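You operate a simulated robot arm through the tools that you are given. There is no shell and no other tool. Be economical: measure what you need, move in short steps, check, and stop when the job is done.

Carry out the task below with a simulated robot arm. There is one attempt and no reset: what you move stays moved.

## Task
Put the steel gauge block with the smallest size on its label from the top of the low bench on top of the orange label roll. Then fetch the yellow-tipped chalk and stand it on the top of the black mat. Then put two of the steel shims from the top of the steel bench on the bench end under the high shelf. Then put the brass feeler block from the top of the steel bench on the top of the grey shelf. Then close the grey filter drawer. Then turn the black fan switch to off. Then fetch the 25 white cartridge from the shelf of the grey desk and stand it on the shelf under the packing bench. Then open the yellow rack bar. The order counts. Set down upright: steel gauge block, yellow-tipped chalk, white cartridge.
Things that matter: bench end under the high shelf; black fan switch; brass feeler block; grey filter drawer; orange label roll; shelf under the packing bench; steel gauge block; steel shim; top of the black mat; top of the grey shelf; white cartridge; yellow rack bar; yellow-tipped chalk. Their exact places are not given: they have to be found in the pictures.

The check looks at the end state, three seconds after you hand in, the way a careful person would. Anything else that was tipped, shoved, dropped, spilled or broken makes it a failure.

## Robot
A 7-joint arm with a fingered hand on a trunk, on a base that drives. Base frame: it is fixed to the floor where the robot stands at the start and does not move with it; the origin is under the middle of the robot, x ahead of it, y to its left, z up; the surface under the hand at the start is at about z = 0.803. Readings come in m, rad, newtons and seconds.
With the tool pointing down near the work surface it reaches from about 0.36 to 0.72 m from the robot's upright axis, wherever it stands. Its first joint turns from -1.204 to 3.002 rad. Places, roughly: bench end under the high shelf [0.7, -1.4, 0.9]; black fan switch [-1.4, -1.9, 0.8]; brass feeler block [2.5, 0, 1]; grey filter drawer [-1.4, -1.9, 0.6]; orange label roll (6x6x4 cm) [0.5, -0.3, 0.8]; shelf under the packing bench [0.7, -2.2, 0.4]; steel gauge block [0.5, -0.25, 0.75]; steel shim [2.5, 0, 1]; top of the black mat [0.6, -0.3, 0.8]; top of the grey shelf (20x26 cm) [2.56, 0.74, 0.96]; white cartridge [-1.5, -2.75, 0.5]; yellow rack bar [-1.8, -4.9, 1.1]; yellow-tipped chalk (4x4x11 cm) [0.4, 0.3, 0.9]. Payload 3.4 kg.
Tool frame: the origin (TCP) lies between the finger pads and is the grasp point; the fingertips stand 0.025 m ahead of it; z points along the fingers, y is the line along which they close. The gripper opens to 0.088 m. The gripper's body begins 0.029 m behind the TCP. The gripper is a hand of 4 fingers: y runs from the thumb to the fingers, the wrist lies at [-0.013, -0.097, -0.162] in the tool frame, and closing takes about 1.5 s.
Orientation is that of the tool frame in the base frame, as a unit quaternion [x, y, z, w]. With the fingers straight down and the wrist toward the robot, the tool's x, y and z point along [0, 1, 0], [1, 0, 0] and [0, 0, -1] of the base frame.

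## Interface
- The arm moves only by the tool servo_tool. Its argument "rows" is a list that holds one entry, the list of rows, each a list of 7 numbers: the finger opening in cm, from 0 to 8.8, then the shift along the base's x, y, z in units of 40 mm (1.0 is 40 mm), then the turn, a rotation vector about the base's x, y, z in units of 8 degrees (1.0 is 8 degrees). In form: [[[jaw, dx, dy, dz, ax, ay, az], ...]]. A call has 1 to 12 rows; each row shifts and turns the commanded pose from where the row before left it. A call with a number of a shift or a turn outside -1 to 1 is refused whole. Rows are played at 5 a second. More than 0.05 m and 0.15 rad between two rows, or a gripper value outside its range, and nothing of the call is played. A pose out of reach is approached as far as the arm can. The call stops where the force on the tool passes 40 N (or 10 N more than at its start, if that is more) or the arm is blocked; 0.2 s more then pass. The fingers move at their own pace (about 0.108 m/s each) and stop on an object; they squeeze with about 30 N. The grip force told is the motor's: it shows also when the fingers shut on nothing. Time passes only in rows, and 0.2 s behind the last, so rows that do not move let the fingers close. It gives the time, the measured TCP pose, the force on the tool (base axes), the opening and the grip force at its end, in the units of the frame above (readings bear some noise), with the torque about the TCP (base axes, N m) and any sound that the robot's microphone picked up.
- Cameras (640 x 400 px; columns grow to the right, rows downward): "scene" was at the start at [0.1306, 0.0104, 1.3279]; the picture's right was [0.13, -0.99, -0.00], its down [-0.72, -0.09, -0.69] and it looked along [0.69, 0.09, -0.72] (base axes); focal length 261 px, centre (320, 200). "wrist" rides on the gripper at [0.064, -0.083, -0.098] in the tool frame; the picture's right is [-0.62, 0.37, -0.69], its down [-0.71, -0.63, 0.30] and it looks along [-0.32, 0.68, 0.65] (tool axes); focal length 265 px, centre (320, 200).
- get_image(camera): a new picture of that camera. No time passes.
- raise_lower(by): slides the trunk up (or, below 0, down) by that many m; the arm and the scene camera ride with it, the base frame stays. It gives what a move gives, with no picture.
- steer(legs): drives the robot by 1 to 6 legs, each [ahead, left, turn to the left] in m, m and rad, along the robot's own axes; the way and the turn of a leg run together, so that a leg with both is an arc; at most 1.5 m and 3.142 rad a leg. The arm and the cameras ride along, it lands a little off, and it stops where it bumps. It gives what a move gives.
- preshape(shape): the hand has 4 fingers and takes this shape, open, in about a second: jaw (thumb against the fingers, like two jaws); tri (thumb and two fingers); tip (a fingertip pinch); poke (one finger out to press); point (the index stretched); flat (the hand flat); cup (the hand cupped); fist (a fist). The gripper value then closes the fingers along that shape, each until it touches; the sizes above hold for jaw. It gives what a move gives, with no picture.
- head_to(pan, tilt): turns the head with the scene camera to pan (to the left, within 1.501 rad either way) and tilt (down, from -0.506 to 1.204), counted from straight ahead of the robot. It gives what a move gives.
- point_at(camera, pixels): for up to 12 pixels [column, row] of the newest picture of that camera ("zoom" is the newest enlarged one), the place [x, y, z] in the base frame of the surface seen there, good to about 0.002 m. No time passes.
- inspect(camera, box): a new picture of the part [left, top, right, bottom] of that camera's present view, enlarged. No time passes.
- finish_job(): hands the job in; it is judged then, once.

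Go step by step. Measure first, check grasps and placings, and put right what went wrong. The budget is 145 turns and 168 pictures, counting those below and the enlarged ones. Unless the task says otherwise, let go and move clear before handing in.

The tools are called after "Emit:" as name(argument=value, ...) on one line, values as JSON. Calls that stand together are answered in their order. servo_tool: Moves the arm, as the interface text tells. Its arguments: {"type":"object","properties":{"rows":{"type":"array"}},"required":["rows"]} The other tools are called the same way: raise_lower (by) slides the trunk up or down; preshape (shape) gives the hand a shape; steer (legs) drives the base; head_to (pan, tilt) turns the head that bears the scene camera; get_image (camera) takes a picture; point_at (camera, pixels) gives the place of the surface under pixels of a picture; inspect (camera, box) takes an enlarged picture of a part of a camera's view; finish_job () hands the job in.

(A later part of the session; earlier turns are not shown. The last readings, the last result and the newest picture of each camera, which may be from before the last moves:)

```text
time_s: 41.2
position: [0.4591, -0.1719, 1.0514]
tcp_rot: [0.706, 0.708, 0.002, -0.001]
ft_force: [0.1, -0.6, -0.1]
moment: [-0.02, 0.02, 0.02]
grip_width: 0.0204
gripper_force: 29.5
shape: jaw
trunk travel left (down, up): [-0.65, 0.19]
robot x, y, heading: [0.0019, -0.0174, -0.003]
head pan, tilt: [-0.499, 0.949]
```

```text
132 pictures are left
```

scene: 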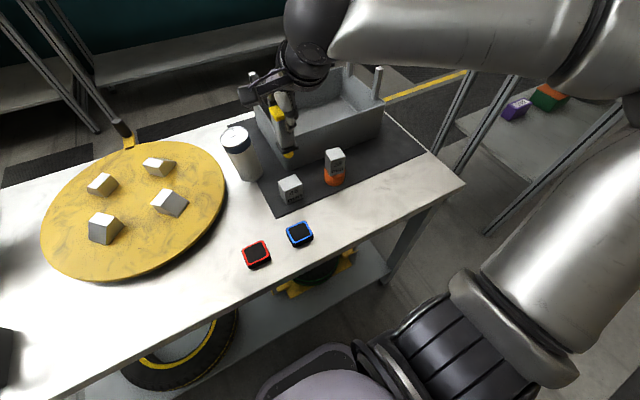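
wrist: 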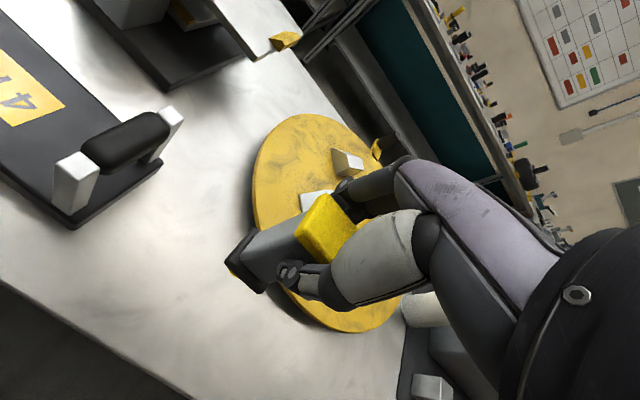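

Emit:
servo_tool(rows=[[[0, 0.136, -0.886, 0, 0, 0, 0], [0, 0.136, -0.886, 0, 0, 0, 0], [0, 0.136, -0.886, 0, 0, 0, 0], [0, 0.136, -0.886, 0, 0, 0, 0], [0, 0.136, -0.886, 0, 0, 0, 0], [0, 0.136, -0.886, 0, 0, 0, 0], [0, 0.136, -0.886, 0, 0, 0, 0], [0, 0, 0, -0.8, 0, 0, 0], [0, 0, 0, -0.8, 0, 0, 0], [0, 0, 0, -0.8, 0, 0, 0], [0, 0, 0, 0, 0, 0, 0]]])

Emit:
get_image(camera="scene")

Emit:
get_image(camera="wrist")

```text
time_s: 43.6
position: [0.4958, -0.4201, 0.9564]
tcp_rot: [0.705, 0.709, 0.002, -0.001]
ft_force: [-0.8, 0.1, -0.3]
moment: [-0.01, 0.0, -0.02]
grip_width: 0.0207
gripper_force: 30.5
shape: jaw
trunk travel left (down, up): [-0.65, 0.19]
robot x, y, heading: [-0.0038, -0.0133, -0.001]
head pan, tilt: [-0.499, 0.949]
```

```text
131 pictures are left
```

scene: 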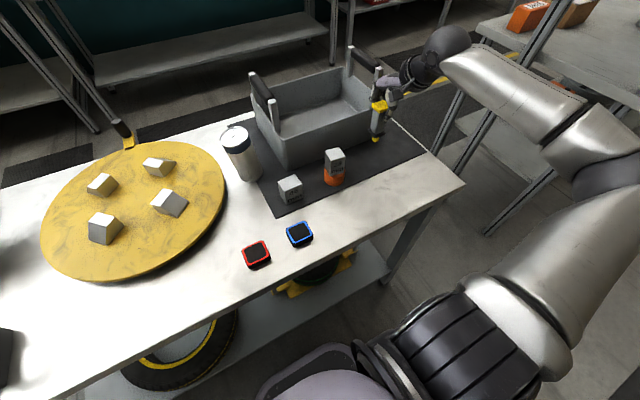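

```text
130 pictures are left
```

wrist: 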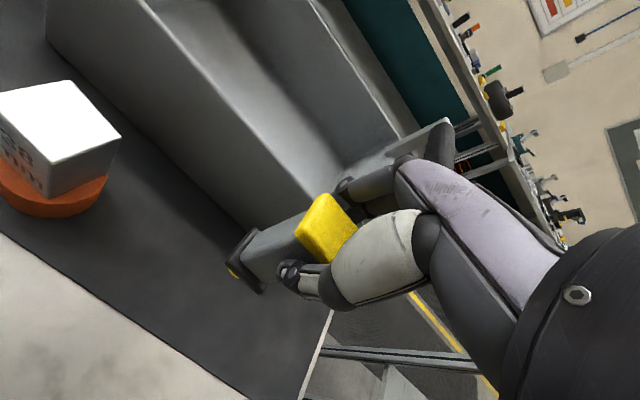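

Shift 1 cm toward me for tray clearance and lower to contact.

Emit:
servo_tool(rows=[[[0, -0.3, 0, 0, 0, 0, 0], [0, 0, 0, -0.7, 0, 0, 0], [0, 0, 0, -0.6, 0, 0, 0], [0, 0, 0, -0.2, 0, 0, 0], [0, 0, 0, 0, 0, 0, 0]]])

Emit:
inspect(camera="scene", box=[310, 60, 460, 160])

```text
time_s: 44.8
position: [0.4853, -0.4192, 0.8948]
tcp_rot: [0.706, 0.708, 0.002, -0.001]
ft_force: [-0.3, -0.5, -1.3]
moment: [0.03, 0.02, 0.01]
grip_width: 0.0204
gripper_force: 30.1
shape: jaw
trunk travel left (down, up): [-0.65, 0.19]
robot x, y, heading: [-0.0007, -0.0197, 0.003]
head pan, tilt: [-0.499, 0.949]
```

```text
4.00 times, centred on (385, 110) of scene
```

zoom: 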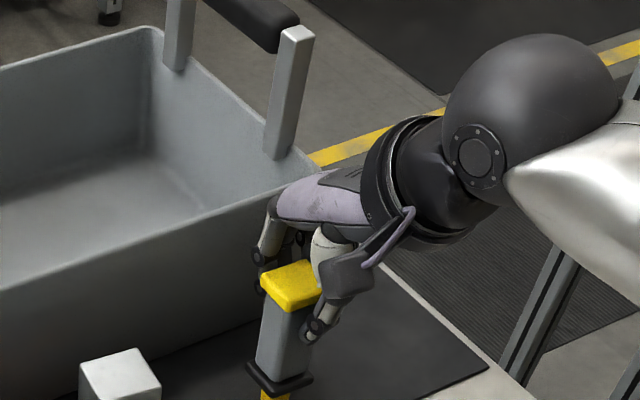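

Emit:
servo_tool(rows=[[[0, 0, 0, -0.05, 0, 0, 0], [0, 0, 0, 0, 0, 0, 0]]])

Emit:
head_to(pan=-0.7, tilt=0.95)

Emit:
inspect(camera="scene", box=[240, 40, 390, 180])

```text
time_s: 45.4
position: [0.4849, -0.4186, 0.8937]
tcp_rot: [0.705, 0.709, 0.001, -0.001]
ft_force: [0.6, -0.1, 0.2]
moment: [0.02, 0.01, 0.0]
grip_width: 0.0209
gripper_force: 29.8
shape: jaw
trunk travel left (down, up): [-0.65, 0.19]
robot x, y, heading: [-0.0008, -0.0161, 0.002]
head pan, tilt: [-0.499, 0.949]
```

```text
time_s: 46.1
position: [0.4846, -0.4201, 0.8927]
tcp_rot: [0.705, 0.709, 0.002, -0.001]
ft_force: [-0.5, 0.0, 0.6]
moment: [0.02, 0.02, 0.01]
grip_width: 0.0206
gripper_force: 29.7
shape: jaw
trunk travel left (down, up): [-0.65, 0.19]
robot x, y, heading: [0.0024, -0.013, -0.002]
head pan, tilt: [-0.7, 0.949]
```

```text
2.86 times, centred on (315, 110) of scene
```

zoom: 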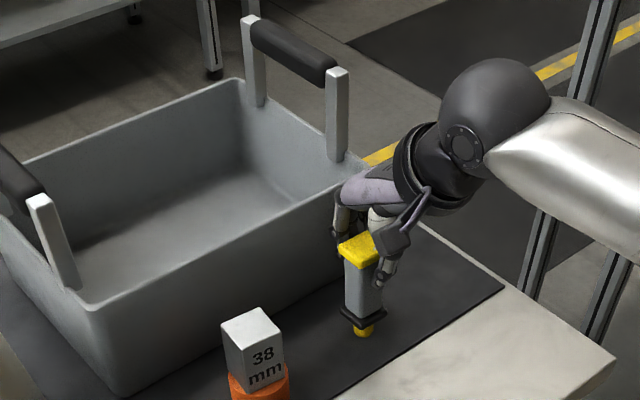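

Emit:
servo_tool(rows=[[[0, 0, 0, -0.03, 0, 0, 0], [0, 0, 0, 0, 0, 0, 0]]])

```text
time_s: 46.7
position: [0.4846, -0.4196, 0.8922]
tcp_rot: [0.706, 0.708, 0.002, 0.0]
ft_force: [0.8, -0.5, 4.8]
moment: [0.02, -0.03, 0.03]
grip_width: 0.021
gripper_force: 30.3
shape: jaw
trunk travel left (down, up): [-0.65, 0.19]
robot x, y, heading: [0.0013, -0.0102, -0.004]
head pan, tilt: [-0.7, 0.949]
```

Contact at 4.8 N. Open gradually to 4.6 cm, check, then rise.

Emit:
servo_tool(rows=[[[2.5, 0, 0, 0, 0, 0, 0], [3.0, 0, 0, 0, 0, 0, 0], [3.6, 0, 0, 0, 0, 0, 0], [4.2, 0, 0, 0, 0, 0, 0], [4.6, 0, 0, 0, 0, 0, 0], [4.6, 0, 0, 0, 0, 0, 0]]])

Emit:
inspect(camera="scene", box=[240, 40, 390, 180])

Emit:
get_image(camera="wrist")

```text
time_s: 48.1
position: [0.4841, -0.4202, 0.8918]
tcp_rot: [0.706, 0.708, 0.002, -0.001]
ft_force: [1.0, 0.4, -0.6]
moment: [0.02, 0.0, 0.01]
grip_width: 0.0455
gripper_force: 0.1
shape: jaw
trunk travel left (down, up): [-0.65, 0.19]
robot x, y, heading: [0.0008, -0.0178, -0.001]
head pan, tilt: [-0.7, 0.949]
```

```text
2.86 times, centred on (315, 110) of scene
```

zoom: 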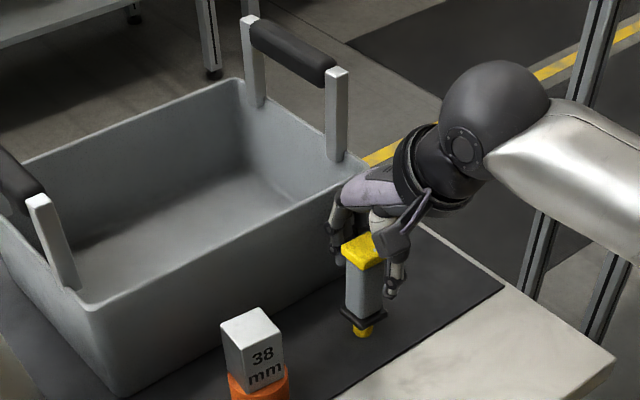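

```text
126 pictures are left
```

wrist: 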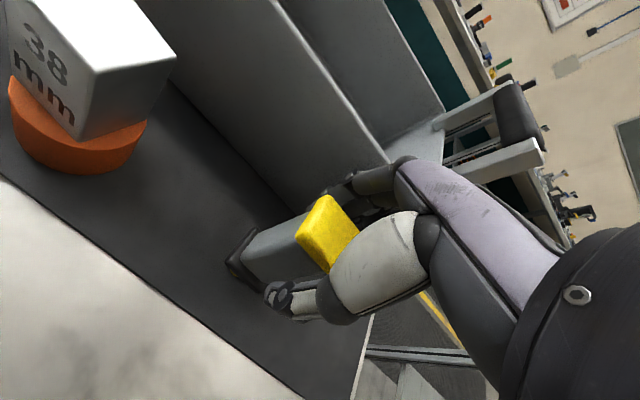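

Emit:
servo_tool(rows=[[[5, 0, 0, 0.2, 0, 0, 0], [5, 0, 0, 0.4, 0, 0, 0], [5, 0, 0, 0.8, 0, 0, 0], [5, 0, 0, 1, 0, 0, 0], [5, 0, 0, 1, 0, 0, 0], [5, 0, 0, 1, 0, 0, 0]]])

Emit:
inspect(camera="scene", box=[240, 40, 390, 180])

```text
time_s: 49.5
position: [0.484, -0.4201, 1.0705]
tcp_rot: [0.706, 0.708, 0.002, 0.0]
ft_force: [0.3, 0.1, -0.7]
moment: [0.01, 0.03, 0.01]
grip_width: 0.0493
gripper_force: 0.0
shape: jaw
trunk travel left (down, up): [-0.65, 0.19]
robot x, y, heading: [0.0004, -0.0176, -0.0]
head pan, tilt: [-0.7, 0.949]
```

```text
2.86 times, centred on (315, 110) of scene
```

zoom: 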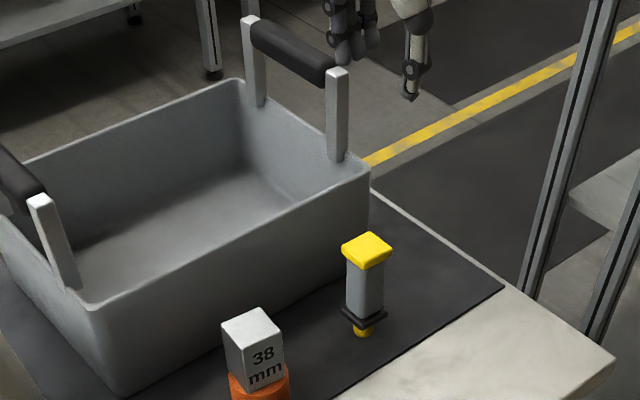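

Chalk stands on the mat. Now find a way to the far steel bench: survey left and right.

Emit:
head_to(pan=0.7, tilt=0.45)

Emit:
get_image(camera="scene")

Emit:
point_at(camera="scene", pixels=[[100, 300], [200, 230], [260, 215], [300, 180], [140, 220], [60, 250], [220, 160], [330, 175]])

Emit:
head_to(pan=-0.9, tilt=0.6)

Emit:
get_image(camera="scene")

```text
time_s: 51.0
position: [0.4862, -0.4213, 1.0696]
tcp_rot: [0.706, 0.709, 0.002, -0.001]
ft_force: [0.3, -0.4, -0.3]
moment: [0.02, 0.01, 0.03]
grip_width: 0.0496
gripper_force: 0.0
shape: jaw
trunk travel left (down, up): [-0.65, 0.19]
robot x, y, heading: [0.0008, -0.0178, -0.001]
head pan, tilt: [0.7, 0.45]
```

```text
124 pictures are left
```

scene: 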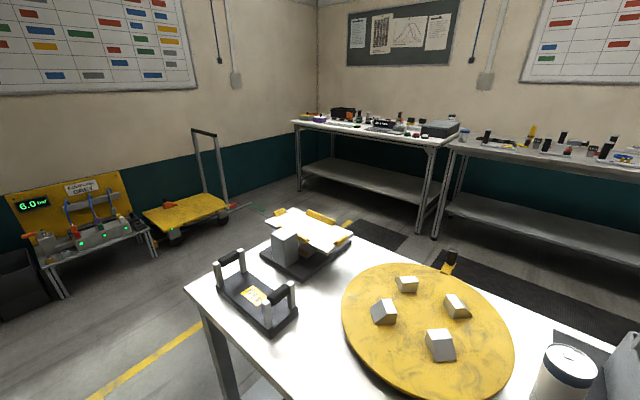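

```text
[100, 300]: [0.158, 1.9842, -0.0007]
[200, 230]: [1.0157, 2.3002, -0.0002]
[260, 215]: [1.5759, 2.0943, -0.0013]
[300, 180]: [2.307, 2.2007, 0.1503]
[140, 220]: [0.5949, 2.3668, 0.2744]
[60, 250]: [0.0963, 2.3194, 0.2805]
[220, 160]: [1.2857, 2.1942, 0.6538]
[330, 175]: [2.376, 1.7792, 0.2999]
```

```text
time_s: 52.7
position: [0.4849, -0.4221, 1.0701]
tcp_rot: [0.706, 0.709, 0.001, -0.001]
ft_force: [0.1, 0.0, 0.6]
moment: [0.0, -0.04, 0.0]
grip_width: 0.0495
gripper_force: 0.1
shape: jaw
trunk travel left (down, up): [-0.65, 0.19]
robot x, y, heading: [-0.0021, -0.0167, -0.001]
head pan, tilt: [-0.901, 0.6]
```

```text
123 pictures are left
```

scene: 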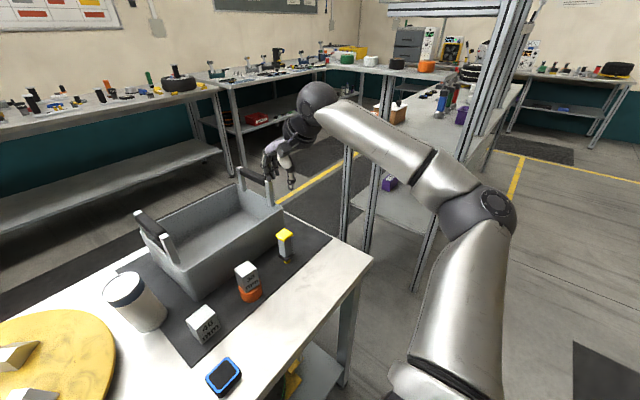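

The left side is clear (cart at y≥2). I'll drive left 1.3 m, forward 1.35 m, and right 1.2 m, into the aisle.

Emit:
steer(legs=[[0, 1.3, 0], [1.35, 0, 0]])

Emit:
head_to(pan=-0.4, tilt=0.55)

Emit:
get_image(camera="scene")

```text
time_s: 65.5
position: [1.8215, 0.854, 1.0703]
tcp_rot: [0.71, 0.704, 0.001, -0.001]
ft_force: [-0.2, -0.4, -0.7]
moment: [-0.03, 0.01, 0.01]
grip_width: 0.0499
gripper_force: 0.1
shape: jaw
trunk travel left (down, up): [-0.65, 0.19]
robot x, y, heading: [1.3439, 1.2634, -0.009]
head pan, tilt: [-0.901, 0.6]
```

```text
time_s: 66.4
position: [1.8219, 0.8535, 1.0697]
tcp_rot: [0.711, 0.704, 0.002, 0.0]
ft_force: [1.0, -0.3, 0.5]
moment: [0.02, 0.02, 0.04]
grip_width: 0.0496
gripper_force: 0.1
shape: jaw
trunk travel left (down, up): [-0.65, 0.19]
robot x, y, heading: [1.34, 1.2636, -0.013]
head pan, tilt: [-0.4, 0.55]
```

```text
122 pictures are left
```

scene: 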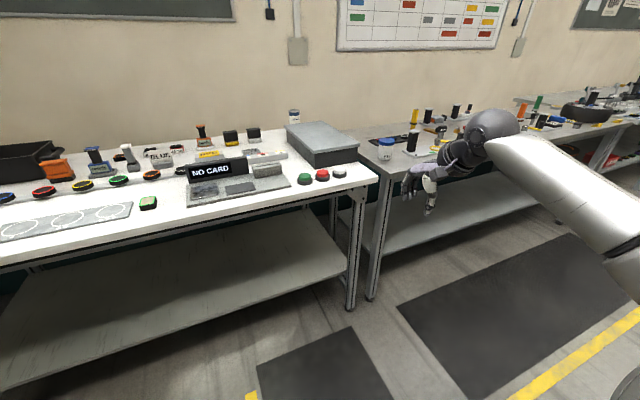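

The grey box/shelf is at (320,140). Measure it and the bench edges; then drive right along the steel bench.

Emit:
point_at(camera="scene", pixels=[[288, 127], [325, 122], [357, 146], [316, 155], [375, 180], [200, 210], [385, 168], [356, 305]])

Emit:
steer(legs=[[0, -1.0, 0.01]])

Emit:
head_to(pan=-0.1, tilt=0.55)

Emit:
get_image(camera="scene")

```text
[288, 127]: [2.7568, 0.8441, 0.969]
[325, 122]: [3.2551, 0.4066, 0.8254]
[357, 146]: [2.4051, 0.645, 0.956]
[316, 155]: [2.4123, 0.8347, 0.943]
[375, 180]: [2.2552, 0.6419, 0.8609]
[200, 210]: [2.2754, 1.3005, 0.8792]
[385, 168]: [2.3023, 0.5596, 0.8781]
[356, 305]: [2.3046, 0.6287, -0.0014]
```

```text
time_s: 71.6
position: [1.8119, -0.1403, 1.0699]
tcp_rot: [0.71, 0.704, 0.002, -0.001]
ft_force: [-0.3, 0.5, -0.2]
moment: [-0.02, 0.02, 0.0]
grip_width: 0.0497
gripper_force: 0.0
shape: jaw
trunk travel left (down, up): [-0.65, 0.19]
robot x, y, heading: [1.3336, 0.2722, -0.007]
head pan, tilt: [-0.4, 0.55]
```

```text
time_s: 72.4
position: [1.8125, -0.1404, 1.0712]
tcp_rot: [0.71, 0.705, 0.002, 0.0]
ft_force: [0.3, 0.1, 0.3]
moment: [-0.03, 0.02, -0.02]
grip_width: 0.0499
gripper_force: 0.1
shape: jaw
trunk travel left (down, up): [-0.65, 0.19]
robot x, y, heading: [1.331, 0.2703, -0.009]
head pan, tilt: [-0.099, 0.55]
```

```text
121 pictures are left
```

scene: 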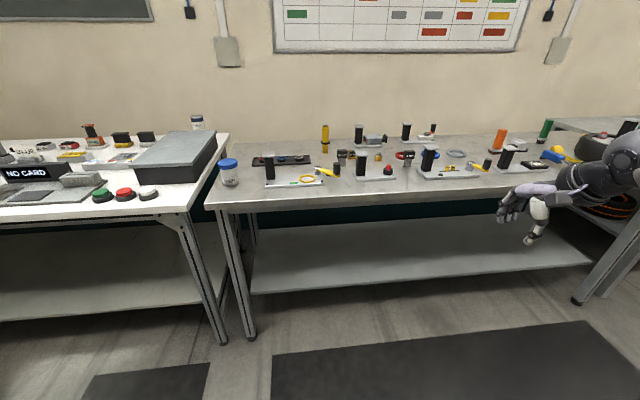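

Emit:
inspect(camera="scene", box=[230, 110, 400, 200])

Emit:
inspect(camera="scene", box=[380, 110, 580, 200])

```text
3.76 times, centred on (315, 155) of scene
```

zoom: 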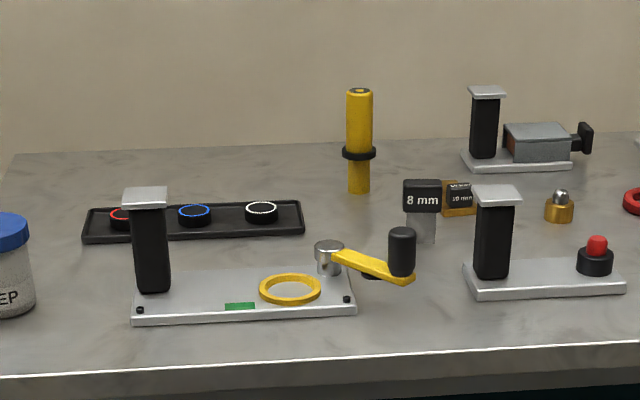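

```text
3.20 times, centred on (480, 155) of scene
```

zoom: 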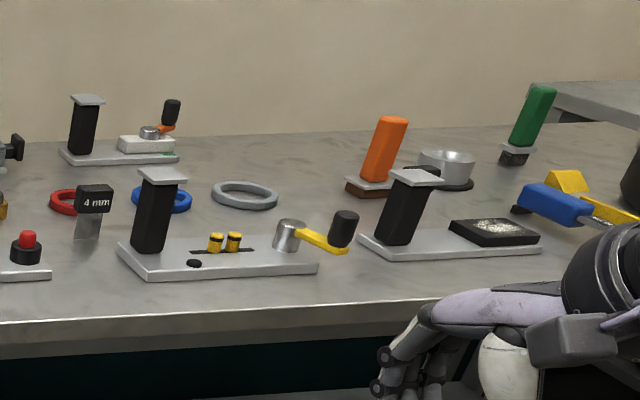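

Labelled shims "8 mm" and "4 mm" and a brass item are seen. Raise trunk 0.1 and drive closer.

Emit:
raise_lower(by=0.1)

Emit:
steer(legs=[[0.5, 0, 0.01]])

Emit:
head_to(pan=-0.15, tilt=0.75)

Emit:
get_image(camera="scene")

Emit:
inspect(camera="scene", box=[240, 110, 440, 235])

```text
time_s: 73.7
position: [1.8122, -0.1397, 1.1705]
tcp_rot: [0.71, 0.704, 0.002, 0.0]
ft_force: [-0.5, -0.1, -1.2]
moment: [0.0, -0.04, -0.01]
grip_width: 0.0496
gripper_force: 0.1
shape: jaw
trunk travel left (down, up): [-0.75, 0.09]
robot x, y, heading: [1.3315, 0.2694, -0.01]
head pan, tilt: [-0.099, 0.55]
```

```text
time_s: 76.6
position: [2.3068, -0.1443, 1.1701]
tcp_rot: [0.71, 0.705, 0.001, 0.0]
ft_force: [0.6, -0.2, -0.3]
moment: [0.01, -0.03, 0.02]
grip_width: 0.0497
gripper_force: 0.0
shape: jaw
trunk travel left (down, up): [-0.75, 0.09]
robot x, y, heading: [1.8248, 0.268, -0.006]
head pan, tilt: [-0.099, 0.55]
```

```text
time_s: 77.4
position: [2.3072, -0.1446, 1.1708]
tcp_rot: [0.71, 0.705, 0.002, 0.0]
ft_force: [0.3, 0.2, 0.3]
moment: [-0.03, -0.02, 0.02]
grip_width: 0.0495
gripper_force: 0.1
shape: jaw
trunk travel left (down, up): [-0.75, 0.09]
robot x, y, heading: [1.8229, 0.264, -0.013]
head pan, tilt: [-0.15, 0.75]
```

```text
118 pictures are left
```

scene: 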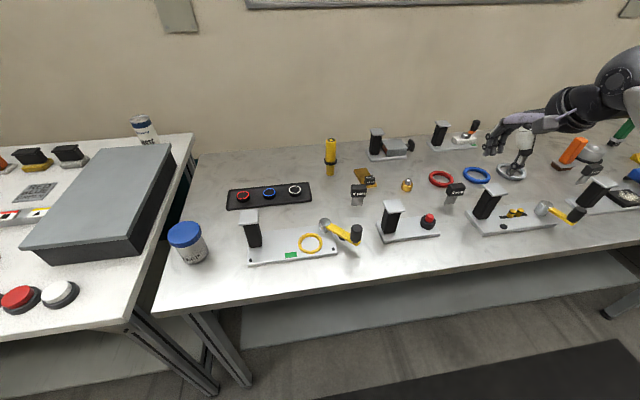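

```text
3.20 times, centred on (340, 172) of scene
```

zoom: 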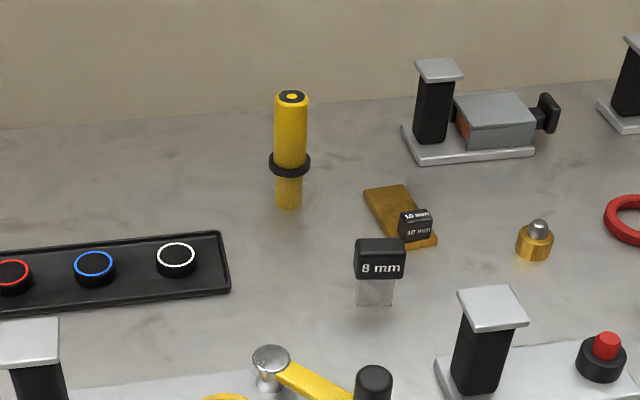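

Emit:
inspect(camera="scene", box=[400, 110, 640, 250])

Emit:
head_to(pan=-0.7, tilt=0.75)

Emit:
get_image(camera="scene")

Emit:
inspect(camera="scene", box=[300, 90, 540, 240])

```text
2.67 times, centred on (520, 180) of scene
```

zoom: 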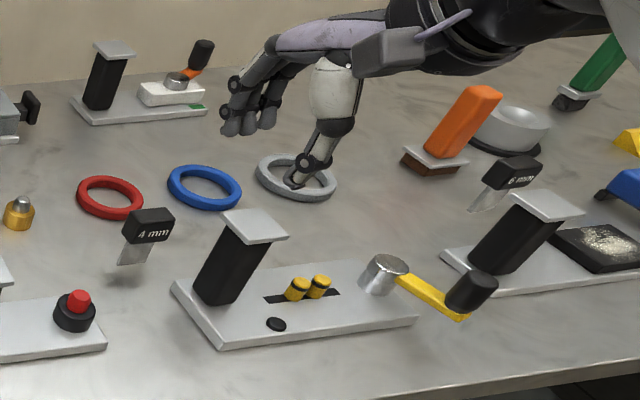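

```text
time_s: 78.3
position: [2.3062, -0.1444, 1.1704]
tcp_rot: [0.709, 0.705, 0.001, 0.0]
ft_force: [-0.6, -1.0, -0.2]
moment: [-0.03, 0.01, 0.0]
grip_width: 0.0495
gripper_force: 0.1
shape: jaw
trunk travel left (down, up): [-0.75, 0.09]
robot x, y, heading: [1.8293, 0.2647, -0.01]
head pan, tilt: [-0.7, 0.75]
```

```text
115 pictures are left
```

scene: 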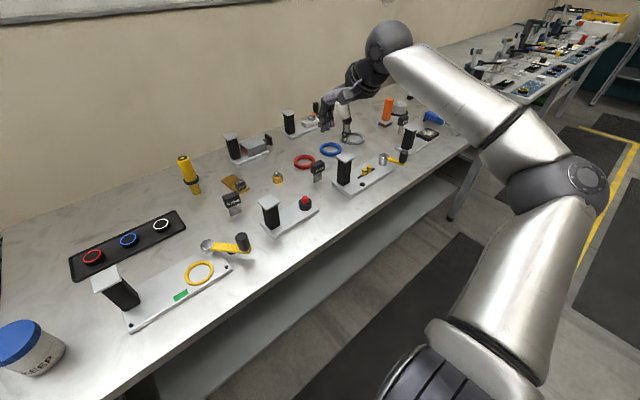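

```text
2.67 times, centred on (420, 165) of scene
```

zoom: 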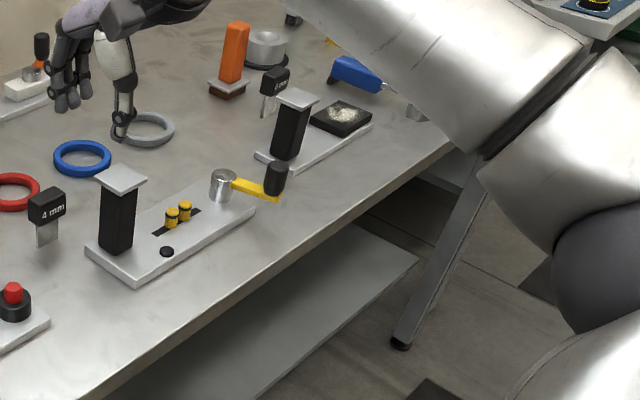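

Three steel shims exist: 8, 4 and 6 mm; the brass block lies flat with a black tag. I'll measure 8 mm, 4 mm and brass.

Emit:
head_to(pan=-0.4, tilt=0.9)

Emit:
get_image(camera="scene")

Emit:
inspect(camera="scene", box=[290, 80, 410, 160])

```text
time_s: 79.1
position: [2.3068, -0.1447, 1.1707]
tcp_rot: [0.71, 0.705, 0.001, 0.0]
ft_force: [-0.9, 1.2, 0.2]
moment: [-0.02, -0.01, 0.02]
grip_width: 0.0495
gripper_force: 0.0
shape: jaw
trunk travel left (down, up): [-0.75, 0.09]
robot x, y, heading: [1.8237, 0.2646, -0.008]
head pan, tilt: [-0.4, 0.901]
```

```text
113 pictures are left
```

scene: 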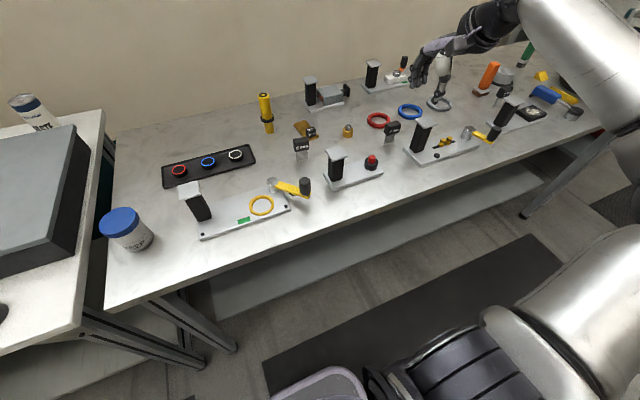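

```text
5.00 times, centred on (350, 120) of scene
```

zoom: 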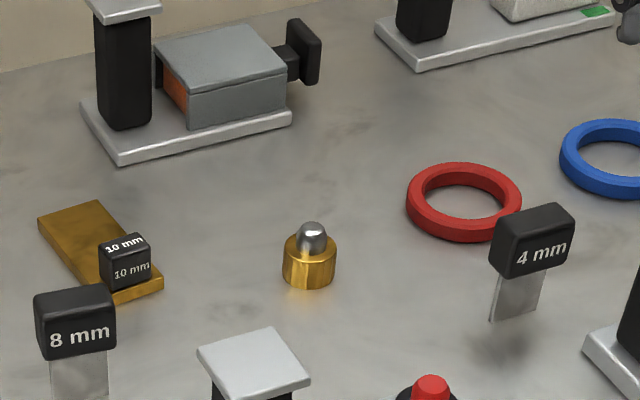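

Emit:
point_at(camera="zoom", pixels=[[499, 215], [560, 204], [572, 220], [511, 236], [508, 277], [574, 260], [491, 320], [535, 306], [540, 240], [515, 300]])

Emit:
point_at(camera="zoom", pixels=[[37, 295], [105, 288], [115, 312], [40, 325], [75, 300], [102, 244], [142, 236], [150, 256], [112, 262], [40, 220], [98, 202], [162, 278]])

Emit:
inspect(camera="scene", box=[275, 110, 335, 170])

```text
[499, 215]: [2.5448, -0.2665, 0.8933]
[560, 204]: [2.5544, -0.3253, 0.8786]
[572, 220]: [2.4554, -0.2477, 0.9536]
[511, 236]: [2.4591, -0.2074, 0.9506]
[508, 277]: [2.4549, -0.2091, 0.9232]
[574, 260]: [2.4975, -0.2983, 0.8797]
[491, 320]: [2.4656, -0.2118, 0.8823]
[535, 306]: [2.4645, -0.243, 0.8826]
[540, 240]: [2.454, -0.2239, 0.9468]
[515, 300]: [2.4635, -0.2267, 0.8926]
```

```text
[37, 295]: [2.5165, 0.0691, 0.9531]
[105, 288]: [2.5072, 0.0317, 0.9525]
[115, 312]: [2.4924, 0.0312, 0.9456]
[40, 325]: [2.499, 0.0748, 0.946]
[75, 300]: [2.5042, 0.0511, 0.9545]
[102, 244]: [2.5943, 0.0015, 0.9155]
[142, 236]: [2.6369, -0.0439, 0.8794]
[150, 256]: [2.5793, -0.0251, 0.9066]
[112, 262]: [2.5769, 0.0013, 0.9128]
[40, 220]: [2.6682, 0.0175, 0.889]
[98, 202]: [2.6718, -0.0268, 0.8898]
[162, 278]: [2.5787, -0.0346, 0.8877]
```

```text
6.67 times, centred on (305, 140) of scene
```

zoom: 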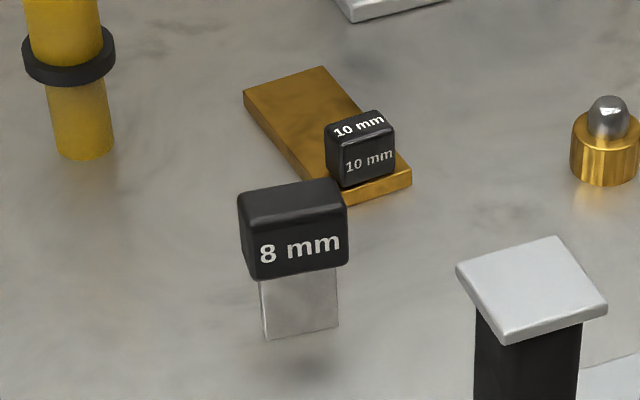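

Shim 8 mm head: ~2×4.3 cm centred (2.505,0.052), yaw ≈-10°, z 0.923–0.954. Check the heights of obstacles nearby, then drive 0.12 m nearer.

Emit:
point_at(camera="scene", pixels=[[306, 182], [336, 153], [422, 124], [336, 180], [371, 160], [250, 250], [265, 97], [380, 190], [310, 80]])

Emit:
steer(legs=[[0.12, 0, 0.01]])

Emit:
inspect(camera="scene", box=[230, 90, 400, 200])

```text
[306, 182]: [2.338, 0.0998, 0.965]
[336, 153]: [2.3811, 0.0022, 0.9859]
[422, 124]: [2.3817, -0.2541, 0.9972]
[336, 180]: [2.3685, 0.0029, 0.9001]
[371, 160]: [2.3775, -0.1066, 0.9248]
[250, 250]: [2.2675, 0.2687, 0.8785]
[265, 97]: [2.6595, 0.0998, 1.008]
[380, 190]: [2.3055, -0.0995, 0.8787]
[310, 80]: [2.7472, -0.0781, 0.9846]
```

```text
time_s: 80.4
position: [2.4317, -0.1406, 1.1705]
tcp_rot: [0.706, 0.708, 0.002, -0.001]
ft_force: [0.4, 0.1, -1.2]
moment: [-0.02, 0.02, 0.0]
grip_width: 0.0495
gripper_force: 0.0
shape: jaw
trunk travel left (down, up): [-0.75, 0.09]
robot x, y, heading: [1.9459, 0.2677, 0.005]
head pan, tilt: [-0.4, 0.901]
```

```text
3.64 times, centred on (315, 145) of scene
```

zoom: 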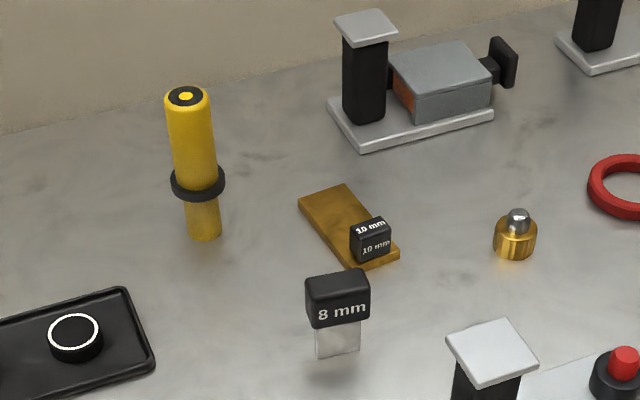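

Emit:
point_at(camera="zoom", pixels=[[308, 283], [357, 270], [368, 288], [312, 300], [340, 282], [312, 325], [368, 315], [320, 355], [360, 347], [375, 222], [357, 226], [385, 250]])

Emit:
servo_tool(rows=[[[5, 0.23, 0.6, 0, 0, 0, -0.16], [5, 0.23, 0.6, 0, 0, 0, -0.16], [5, 0.23, 0.6, 0, 0, 0, -0.16], [5, 0.23, 0.6, 0, 0, 0, -0.16], [5, 0.23, 0.6, 0, 0, 0, -0.16], [5, 0.23, 0.6, 0, 0, 0, -0.16], [5, 0.23, 0.6, 0, 0, 0, -0.16], [5, 0.23, 0.6, 0, 0, 0, -0.16], [5, 0, 0, -1, 0, 0, 0], [5, 0, 0, -1, 0, 0, 0], [5, 0, 0, -1, 0, 0, 0], [5, 0, 0, 0, 0, 0, 0]]])

Emit:
get_image(camera="wrist")

Emit:
inspect(camera="scene", box=[230, 60, 430, 200])

```text
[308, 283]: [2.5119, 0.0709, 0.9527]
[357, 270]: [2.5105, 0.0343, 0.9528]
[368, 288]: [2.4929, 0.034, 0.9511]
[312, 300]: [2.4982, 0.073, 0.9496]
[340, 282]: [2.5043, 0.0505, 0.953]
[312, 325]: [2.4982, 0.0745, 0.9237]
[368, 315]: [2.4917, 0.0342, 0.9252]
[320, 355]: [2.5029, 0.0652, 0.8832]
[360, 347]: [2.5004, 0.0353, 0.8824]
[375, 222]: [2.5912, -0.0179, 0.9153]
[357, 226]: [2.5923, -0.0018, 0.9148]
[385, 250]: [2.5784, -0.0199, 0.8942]
```

```text
time_s: 83.0
position: [2.5029, 0.0502, 1.0511]
tcp_rot: [0.767, 0.642, 0.002, 0.0]
ft_force: [0.4, 0.2, 0.4]
moment: [-0.04, -0.02, 0.02]
grip_width: 0.0495
gripper_force: 0.0
shape: jaw
trunk travel left (down, up): [-0.75, 0.09]
robot x, y, heading: [1.9452, 0.2639, 0.001]
head pan, tilt: [-0.4, 0.901]
```

```text
109 pictures are left
```

wrist: 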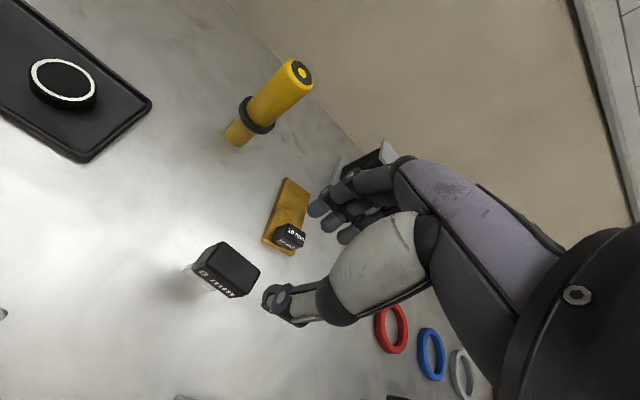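

```text
2.86 times, centred on (330, 130) of scene
```

zoom: 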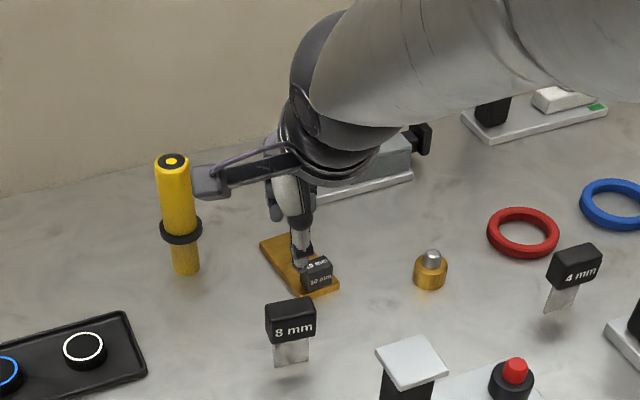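

Shim centre (2.503,0.053), yaw ≈ -6°. Adjust and descend to z 0.938.

Emit:
servo_tool(rows=[[[5, 0, 0.07, -0.5, 0, 0, 0.25], [5, 0, 0, -0.8, 0, 0, 0.25], [5, 0, 0, -0.8, 0, 0, 0], [5, 0, 0, -0.73, 0, 0, 0], [5, 0, 0, 0, 0, 0, 0]]])

Emit:
get_image(camera="wrist")

Emit:
inspect(camera="scene", box=[230, 60, 430, 200])

```text
time_s: 84.2
position: [2.5019, 0.0536, 0.9372]
tcp_rot: [0.743, 0.669, 0.003, 0.0]
ft_force: [0.4, 1.0, -0.1]
moment: [-0.02, 0.02, 0.0]
grip_width: 0.0497
gripper_force: 0.1
shape: jaw
trunk travel left (down, up): [-0.75, 0.09]
robot x, y, heading: [1.9498, 0.2624, 0.004]
head pan, tilt: [-0.4, 0.901]
```

```text
107 pictures are left
```

wrist: 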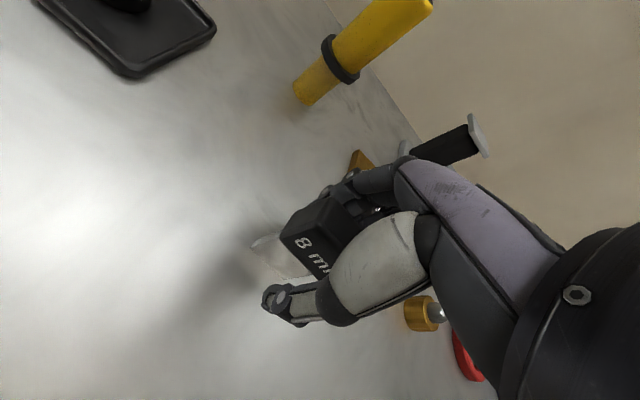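

```text
2.86 times, centred on (330, 130) of scene
```

zoom: 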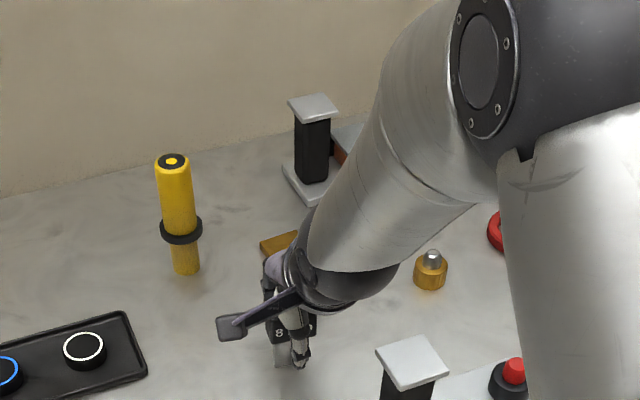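

Head of shim is between the fingers. Close and lift straight up.

Emit:
servo_tool(rows=[[[2, 0, 0, 0, 0, 0, 0], [0, 0, 0, 0, 0, 0, 0], [0, 0, 0, 0, 0, 0, 0], [0, 0, 0, 0, 0, 0, 0], [0, 0, 0, 0, 0, 0, 0], [0, 0, 0, 0.7, 0, 0, 0], [0, 0, 0, 1, 0, 0, 0], [0, 0, 0, 1, 0, 0, 0], [0, 0, 0, 1, 0, 0, 0], [0, -0.3, 0, 1, 0, 0, 0], [0, -0.5, 0, 0.9, 0, 0, 0], [0, 0, 0, 0, 0, 0, 0]]])

Emit:
get_image(camera="wrist")

Emit:
get_image(camera="scene")

```text
time_s: 86.8
position: [2.4759, 0.0542, 1.1616]
tcp_rot: [0.743, 0.669, 0.001, -0.002]
ft_force: [0.1, -0.2, -0.8]
moment: [0.02, 0.01, 0.03]
grip_width: 0.0164
gripper_force: 30.0
shape: jaw
trunk travel left (down, up): [-0.75, 0.09]
robot x, y, heading: [1.9473, 0.2651, -0.004]
head pan, tilt: [-0.4, 0.901]
```

```text
105 pictures are left
```

wrist: 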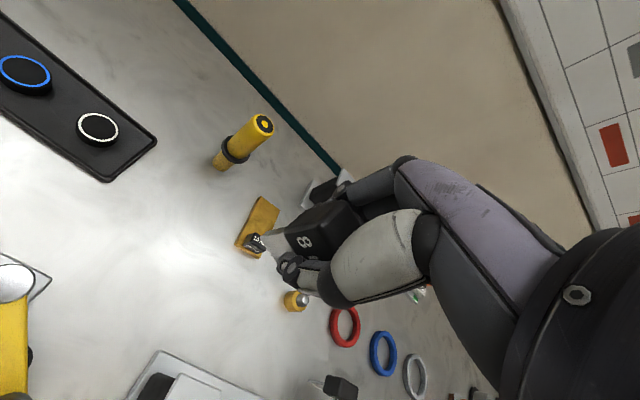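

```text
104 pictures are left
```

scene: 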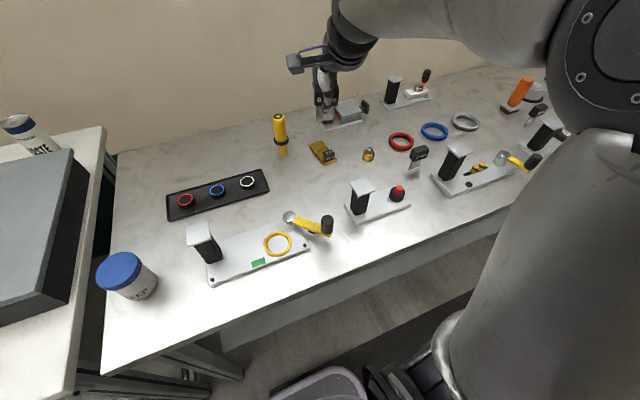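

Shim 8 mm held. Back out into the aisle and look for the packing bench's end.

Emit:
steer(legs=[[-0.6, 0, 0]])

Emit:
head_to(pan=-1.45, tilt=0.4)

Emit:
get_image(camera="scene")

```text
time_s: 90.2
position: [1.8764, 0.053, 1.162]
tcp_rot: [0.747, 0.665, 0.001, -0.001]
ft_force: [-0.6, 0.0, -1.0]
moment: [0.02, 0.03, 0.04]
grip_width: 0.0167
gripper_force: 29.9
shape: jaw
trunk travel left (down, up): [-0.75, 0.09]
robot x, y, heading: [1.3503, 0.2715, -0.009]
head pan, tilt: [-0.4, 0.901]
```

```text
time_s: 91.5
position: [1.8756, 0.0526, 1.1612]
tcp_rot: [0.747, 0.665, 0.002, -0.001]
ft_force: [-0.8, 0.3, -0.4]
moment: [0.0, 0.02, -0.02]
grip_width: 0.0166
gripper_force: 30.0
shape: jaw
trunk travel left (down, up): [-0.75, 0.09]
robot x, y, heading: [1.3497, 0.2675, -0.012]
head pan, tilt: [-1.45, 0.4]
```

```text
103 pictures are left
```

scene: 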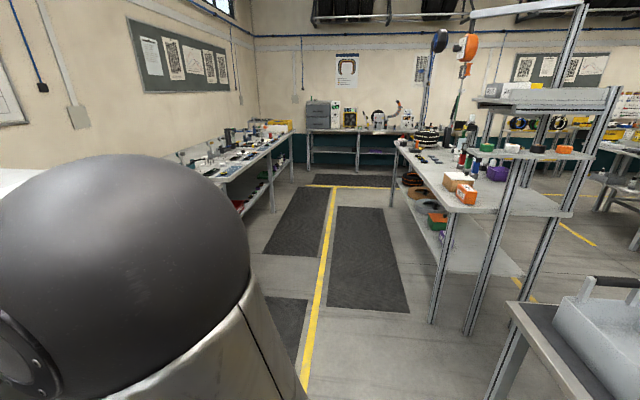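

Emit:
inspect(camera="scene", box=[380, 60, 620, 300])

Emit:
point_at(camera="scene", pixels=[[452, 207], [560, 210], [510, 190], [500, 150], [520, 104], [560, 150], [432, 318], [468, 328], [400, 150], [472, 262], [390, 205], [420, 165]])

```text
1.67 times, centred on (500, 180) of scene
```

zoom: 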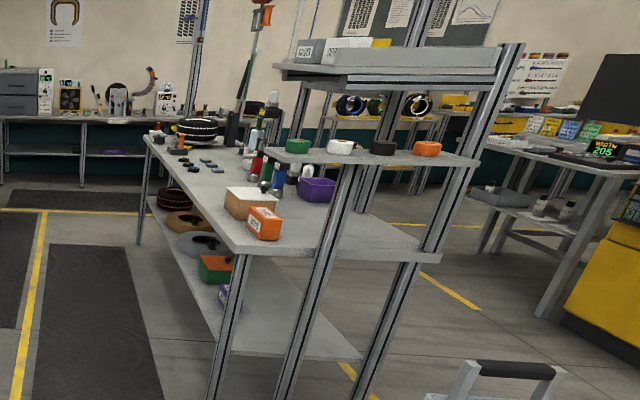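

```text
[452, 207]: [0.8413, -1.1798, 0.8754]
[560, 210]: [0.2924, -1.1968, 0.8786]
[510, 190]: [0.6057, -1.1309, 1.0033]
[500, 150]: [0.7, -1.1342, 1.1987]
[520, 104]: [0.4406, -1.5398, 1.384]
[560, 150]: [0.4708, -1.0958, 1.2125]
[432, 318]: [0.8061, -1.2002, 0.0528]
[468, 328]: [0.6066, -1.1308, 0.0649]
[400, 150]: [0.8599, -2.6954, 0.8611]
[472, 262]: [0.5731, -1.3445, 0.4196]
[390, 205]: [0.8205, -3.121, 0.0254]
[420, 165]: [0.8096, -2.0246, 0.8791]
```

The packing bench spans x 0.28–0.845, y from -1.18, top z 0.879, with posts at y≈-1.13. I'll drive right to y≈-1.3 at x≈1.5 and turn to face -x.

Emit:
steer(legs=[[0.15, -1.0, 0.005], [0, -0.62, 0.005], [0, 0, 3.14]])

Emit:
head_to(pan=0.0, tilt=0.4)

Emit:
get_image(camera="scene")

```text
time_s: 107.1
position: [0.9691, -1.1335, 1.1627]
tcp_rot: [-0.679, 0.734, 0.0, -0.001]
ft_force: [-0.5, 0.5, -1.0]
moment: [0.01, -0.02, 0.01]
grip_width: 0.0165
gripper_force: 29.7
shape: jaw
trunk travel left (down, up): [-0.75, 0.09]
robot x, y, heading: [1.5006, -1.3277, -3.111]
head pan, tilt: [-1.45, 0.4]
```

```text
time_s: 108.6
position: [0.9695, -1.1336, 1.1622]
tcp_rot: [-0.679, 0.734, -0.001, -0.002]
ft_force: [0.0, -0.4, -1.0]
moment: [0.0, 0.04, 0.08]
grip_width: 0.0163
gripper_force: 30.1
shape: jaw
trunk travel left (down, up): [-0.75, 0.09]
robot x, y, heading: [1.5047, -1.3255, -3.113]
head pan, tilt: [0.0, 0.4]
```

```text
101 pictures are left
```

scene: 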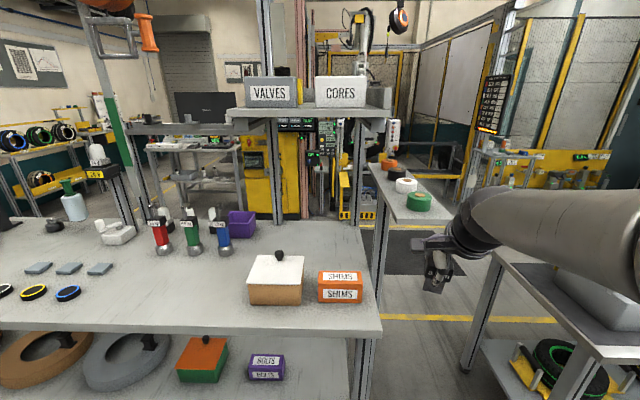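

Emit:
point_at(camera="scene", pixels=[[275, 280], [340, 285], [320, 245], [370, 240], [375, 322], [220, 310], [232, 112], [388, 120], [310, 320], [350, 260], [240, 230], [160, 262]])

Emit:
inspect(camera="scene", box=[180, 40, 440, 340])

```text
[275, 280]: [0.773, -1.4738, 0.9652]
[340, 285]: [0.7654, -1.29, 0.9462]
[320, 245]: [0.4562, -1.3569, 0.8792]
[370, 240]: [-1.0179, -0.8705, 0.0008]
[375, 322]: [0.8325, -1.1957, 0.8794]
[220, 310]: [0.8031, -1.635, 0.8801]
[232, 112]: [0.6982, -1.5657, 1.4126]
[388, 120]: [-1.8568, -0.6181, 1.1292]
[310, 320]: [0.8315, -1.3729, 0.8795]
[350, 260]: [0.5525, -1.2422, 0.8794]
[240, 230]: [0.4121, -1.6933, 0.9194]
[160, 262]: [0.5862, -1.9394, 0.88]
```

```text
1.33 times, centred on (310, 190) of scene
```

zoom: 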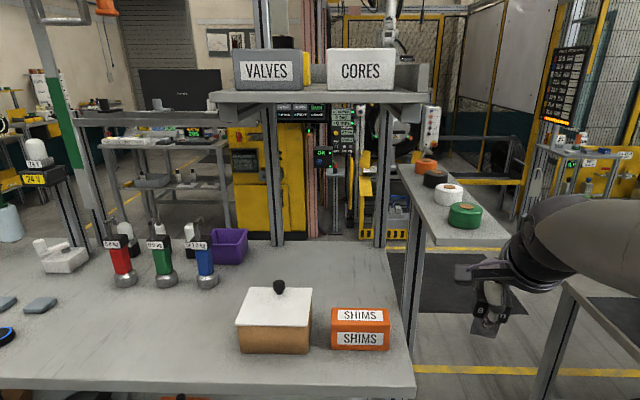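

High shelf is at z 1.41 over x≤0.70. I'd place the shims behind the boxes near (0.55–0.62,-1.31). Check the forearm's position relative to the bin shelf.

Emit:
point_at(camera="scene", pixels=[[500, 220], [550, 225], [600, 230], [635, 235], [480, 270], [560, 280], [620, 290], [415, 205], [395, 180], [372, 165]])

Emit:
head_to(pan=-0.6, tilt=0.6)

Emit:
get_image(camera="scene")

```text
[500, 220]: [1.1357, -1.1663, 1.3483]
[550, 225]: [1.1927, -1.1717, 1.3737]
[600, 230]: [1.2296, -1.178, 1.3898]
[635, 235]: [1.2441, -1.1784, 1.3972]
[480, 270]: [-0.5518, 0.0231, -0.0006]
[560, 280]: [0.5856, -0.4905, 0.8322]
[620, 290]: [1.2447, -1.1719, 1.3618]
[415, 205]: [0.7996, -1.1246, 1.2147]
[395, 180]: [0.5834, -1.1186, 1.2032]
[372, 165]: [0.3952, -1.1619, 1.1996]
```

```text
time_s: 109.6
position: [0.9703, -1.1345, 1.1613]
tcp_rot: [-0.679, 0.734, 0.0, -0.002]
ft_force: [-0.2, 0.2, -1.4]
moment: [-0.04, -0.01, 0.02]
grip_width: 0.0163
gripper_force: 29.8
shape: jaw
trunk travel left (down, up): [-0.75, 0.09]
robot x, y, heading: [1.5038, -1.3321, -3.107]
head pan, tilt: [-0.6, 0.6]
```

```text
99 pictures are left
```

scene: 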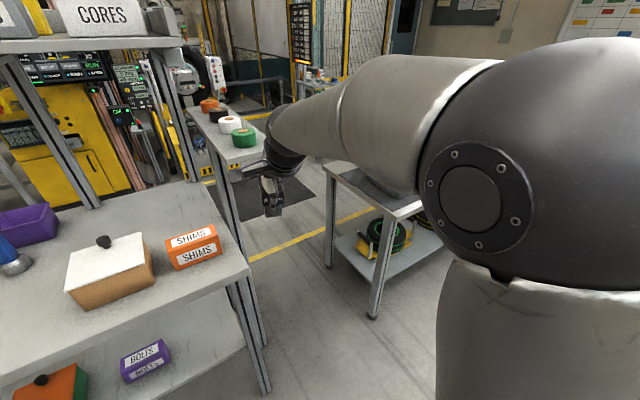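

Forearm runs straight behind the hand at z≈1.35. I'll lower the trunk 0.1 first, then shift left 0.2, straighten and drive ahead 0.35.

Emit:
raise_lower(by=-0.1)

Emit:
steer(legs=[[0, 0.2, -0.03], [0.35, 0, 0]])

Emit:
head_to(pan=-0.3, tilt=0.7)

Emit:
get_image(camera="scene")

Emit:
get_image(camera="wrist")

```text
time_s: 111.0
position: [0.9702, -1.1344, 1.061]
tcp_rot: [-0.68, 0.733, 0.0, -0.002]
ft_force: [0.7, 0.2, -0.2]
moment: [-0.02, 0.0, -0.02]
grip_width: 0.0164
gripper_force: 30.0
shape: jaw
trunk travel left (down, up): [-0.65, 0.19]
robot x, y, heading: [1.5086, -1.3261, -3.115]
head pan, tilt: [-0.6, 0.6]
```

```text
time_s: 114.4
position: [0.6283, -1.3095, 1.0609]
tcp_rot: [-0.666, 0.746, -0.002, -0.002]
ft_force: [0.6, 0.3, -0.5]
moment: [0.03, 0.02, -0.05]
grip_width: 0.0164
gripper_force: 29.8
shape: jaw
trunk travel left (down, up): [-0.65, 0.19]
robot x, y, heading: [1.1537, -1.5256, 3.135]
head pan, tilt: [-0.6, 0.6]
```

```text
time_s: 115.2
position: [0.6278, -1.3103, 1.0618]
tcp_rot: [-0.665, 0.747, -0.001, -0.002]
ft_force: [-0.4, 0.0, -0.9]
moment: [-0.01, 0.04, -0.02]
grip_width: 0.0163
gripper_force: 29.7
shape: jaw
trunk travel left (down, up): [-0.65, 0.19]
robot x, y, heading: [1.1538, -1.5268, 3.13]
head pan, tilt: [-0.3, 0.7]
```

```text
98 pictures are left
```

scene: 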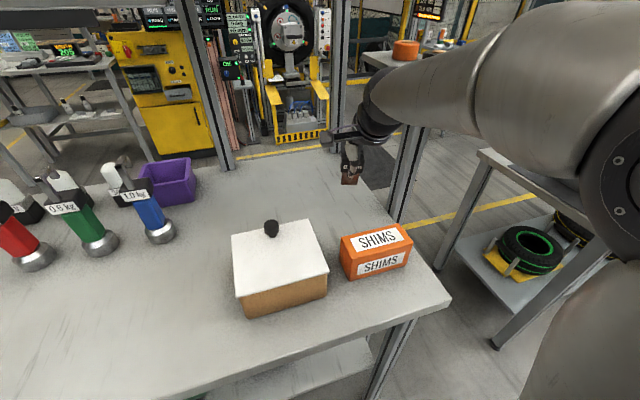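

```text
97 pictures are left
```

wrist: 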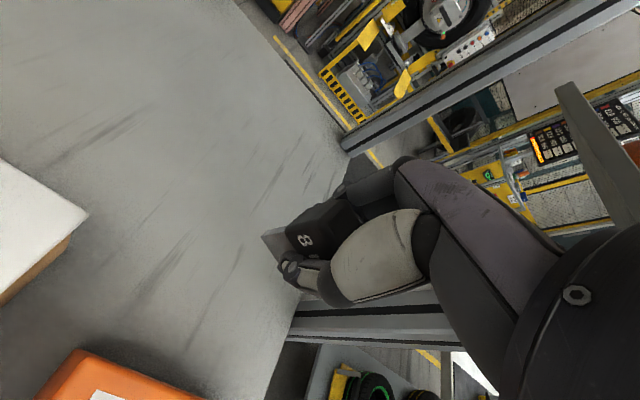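

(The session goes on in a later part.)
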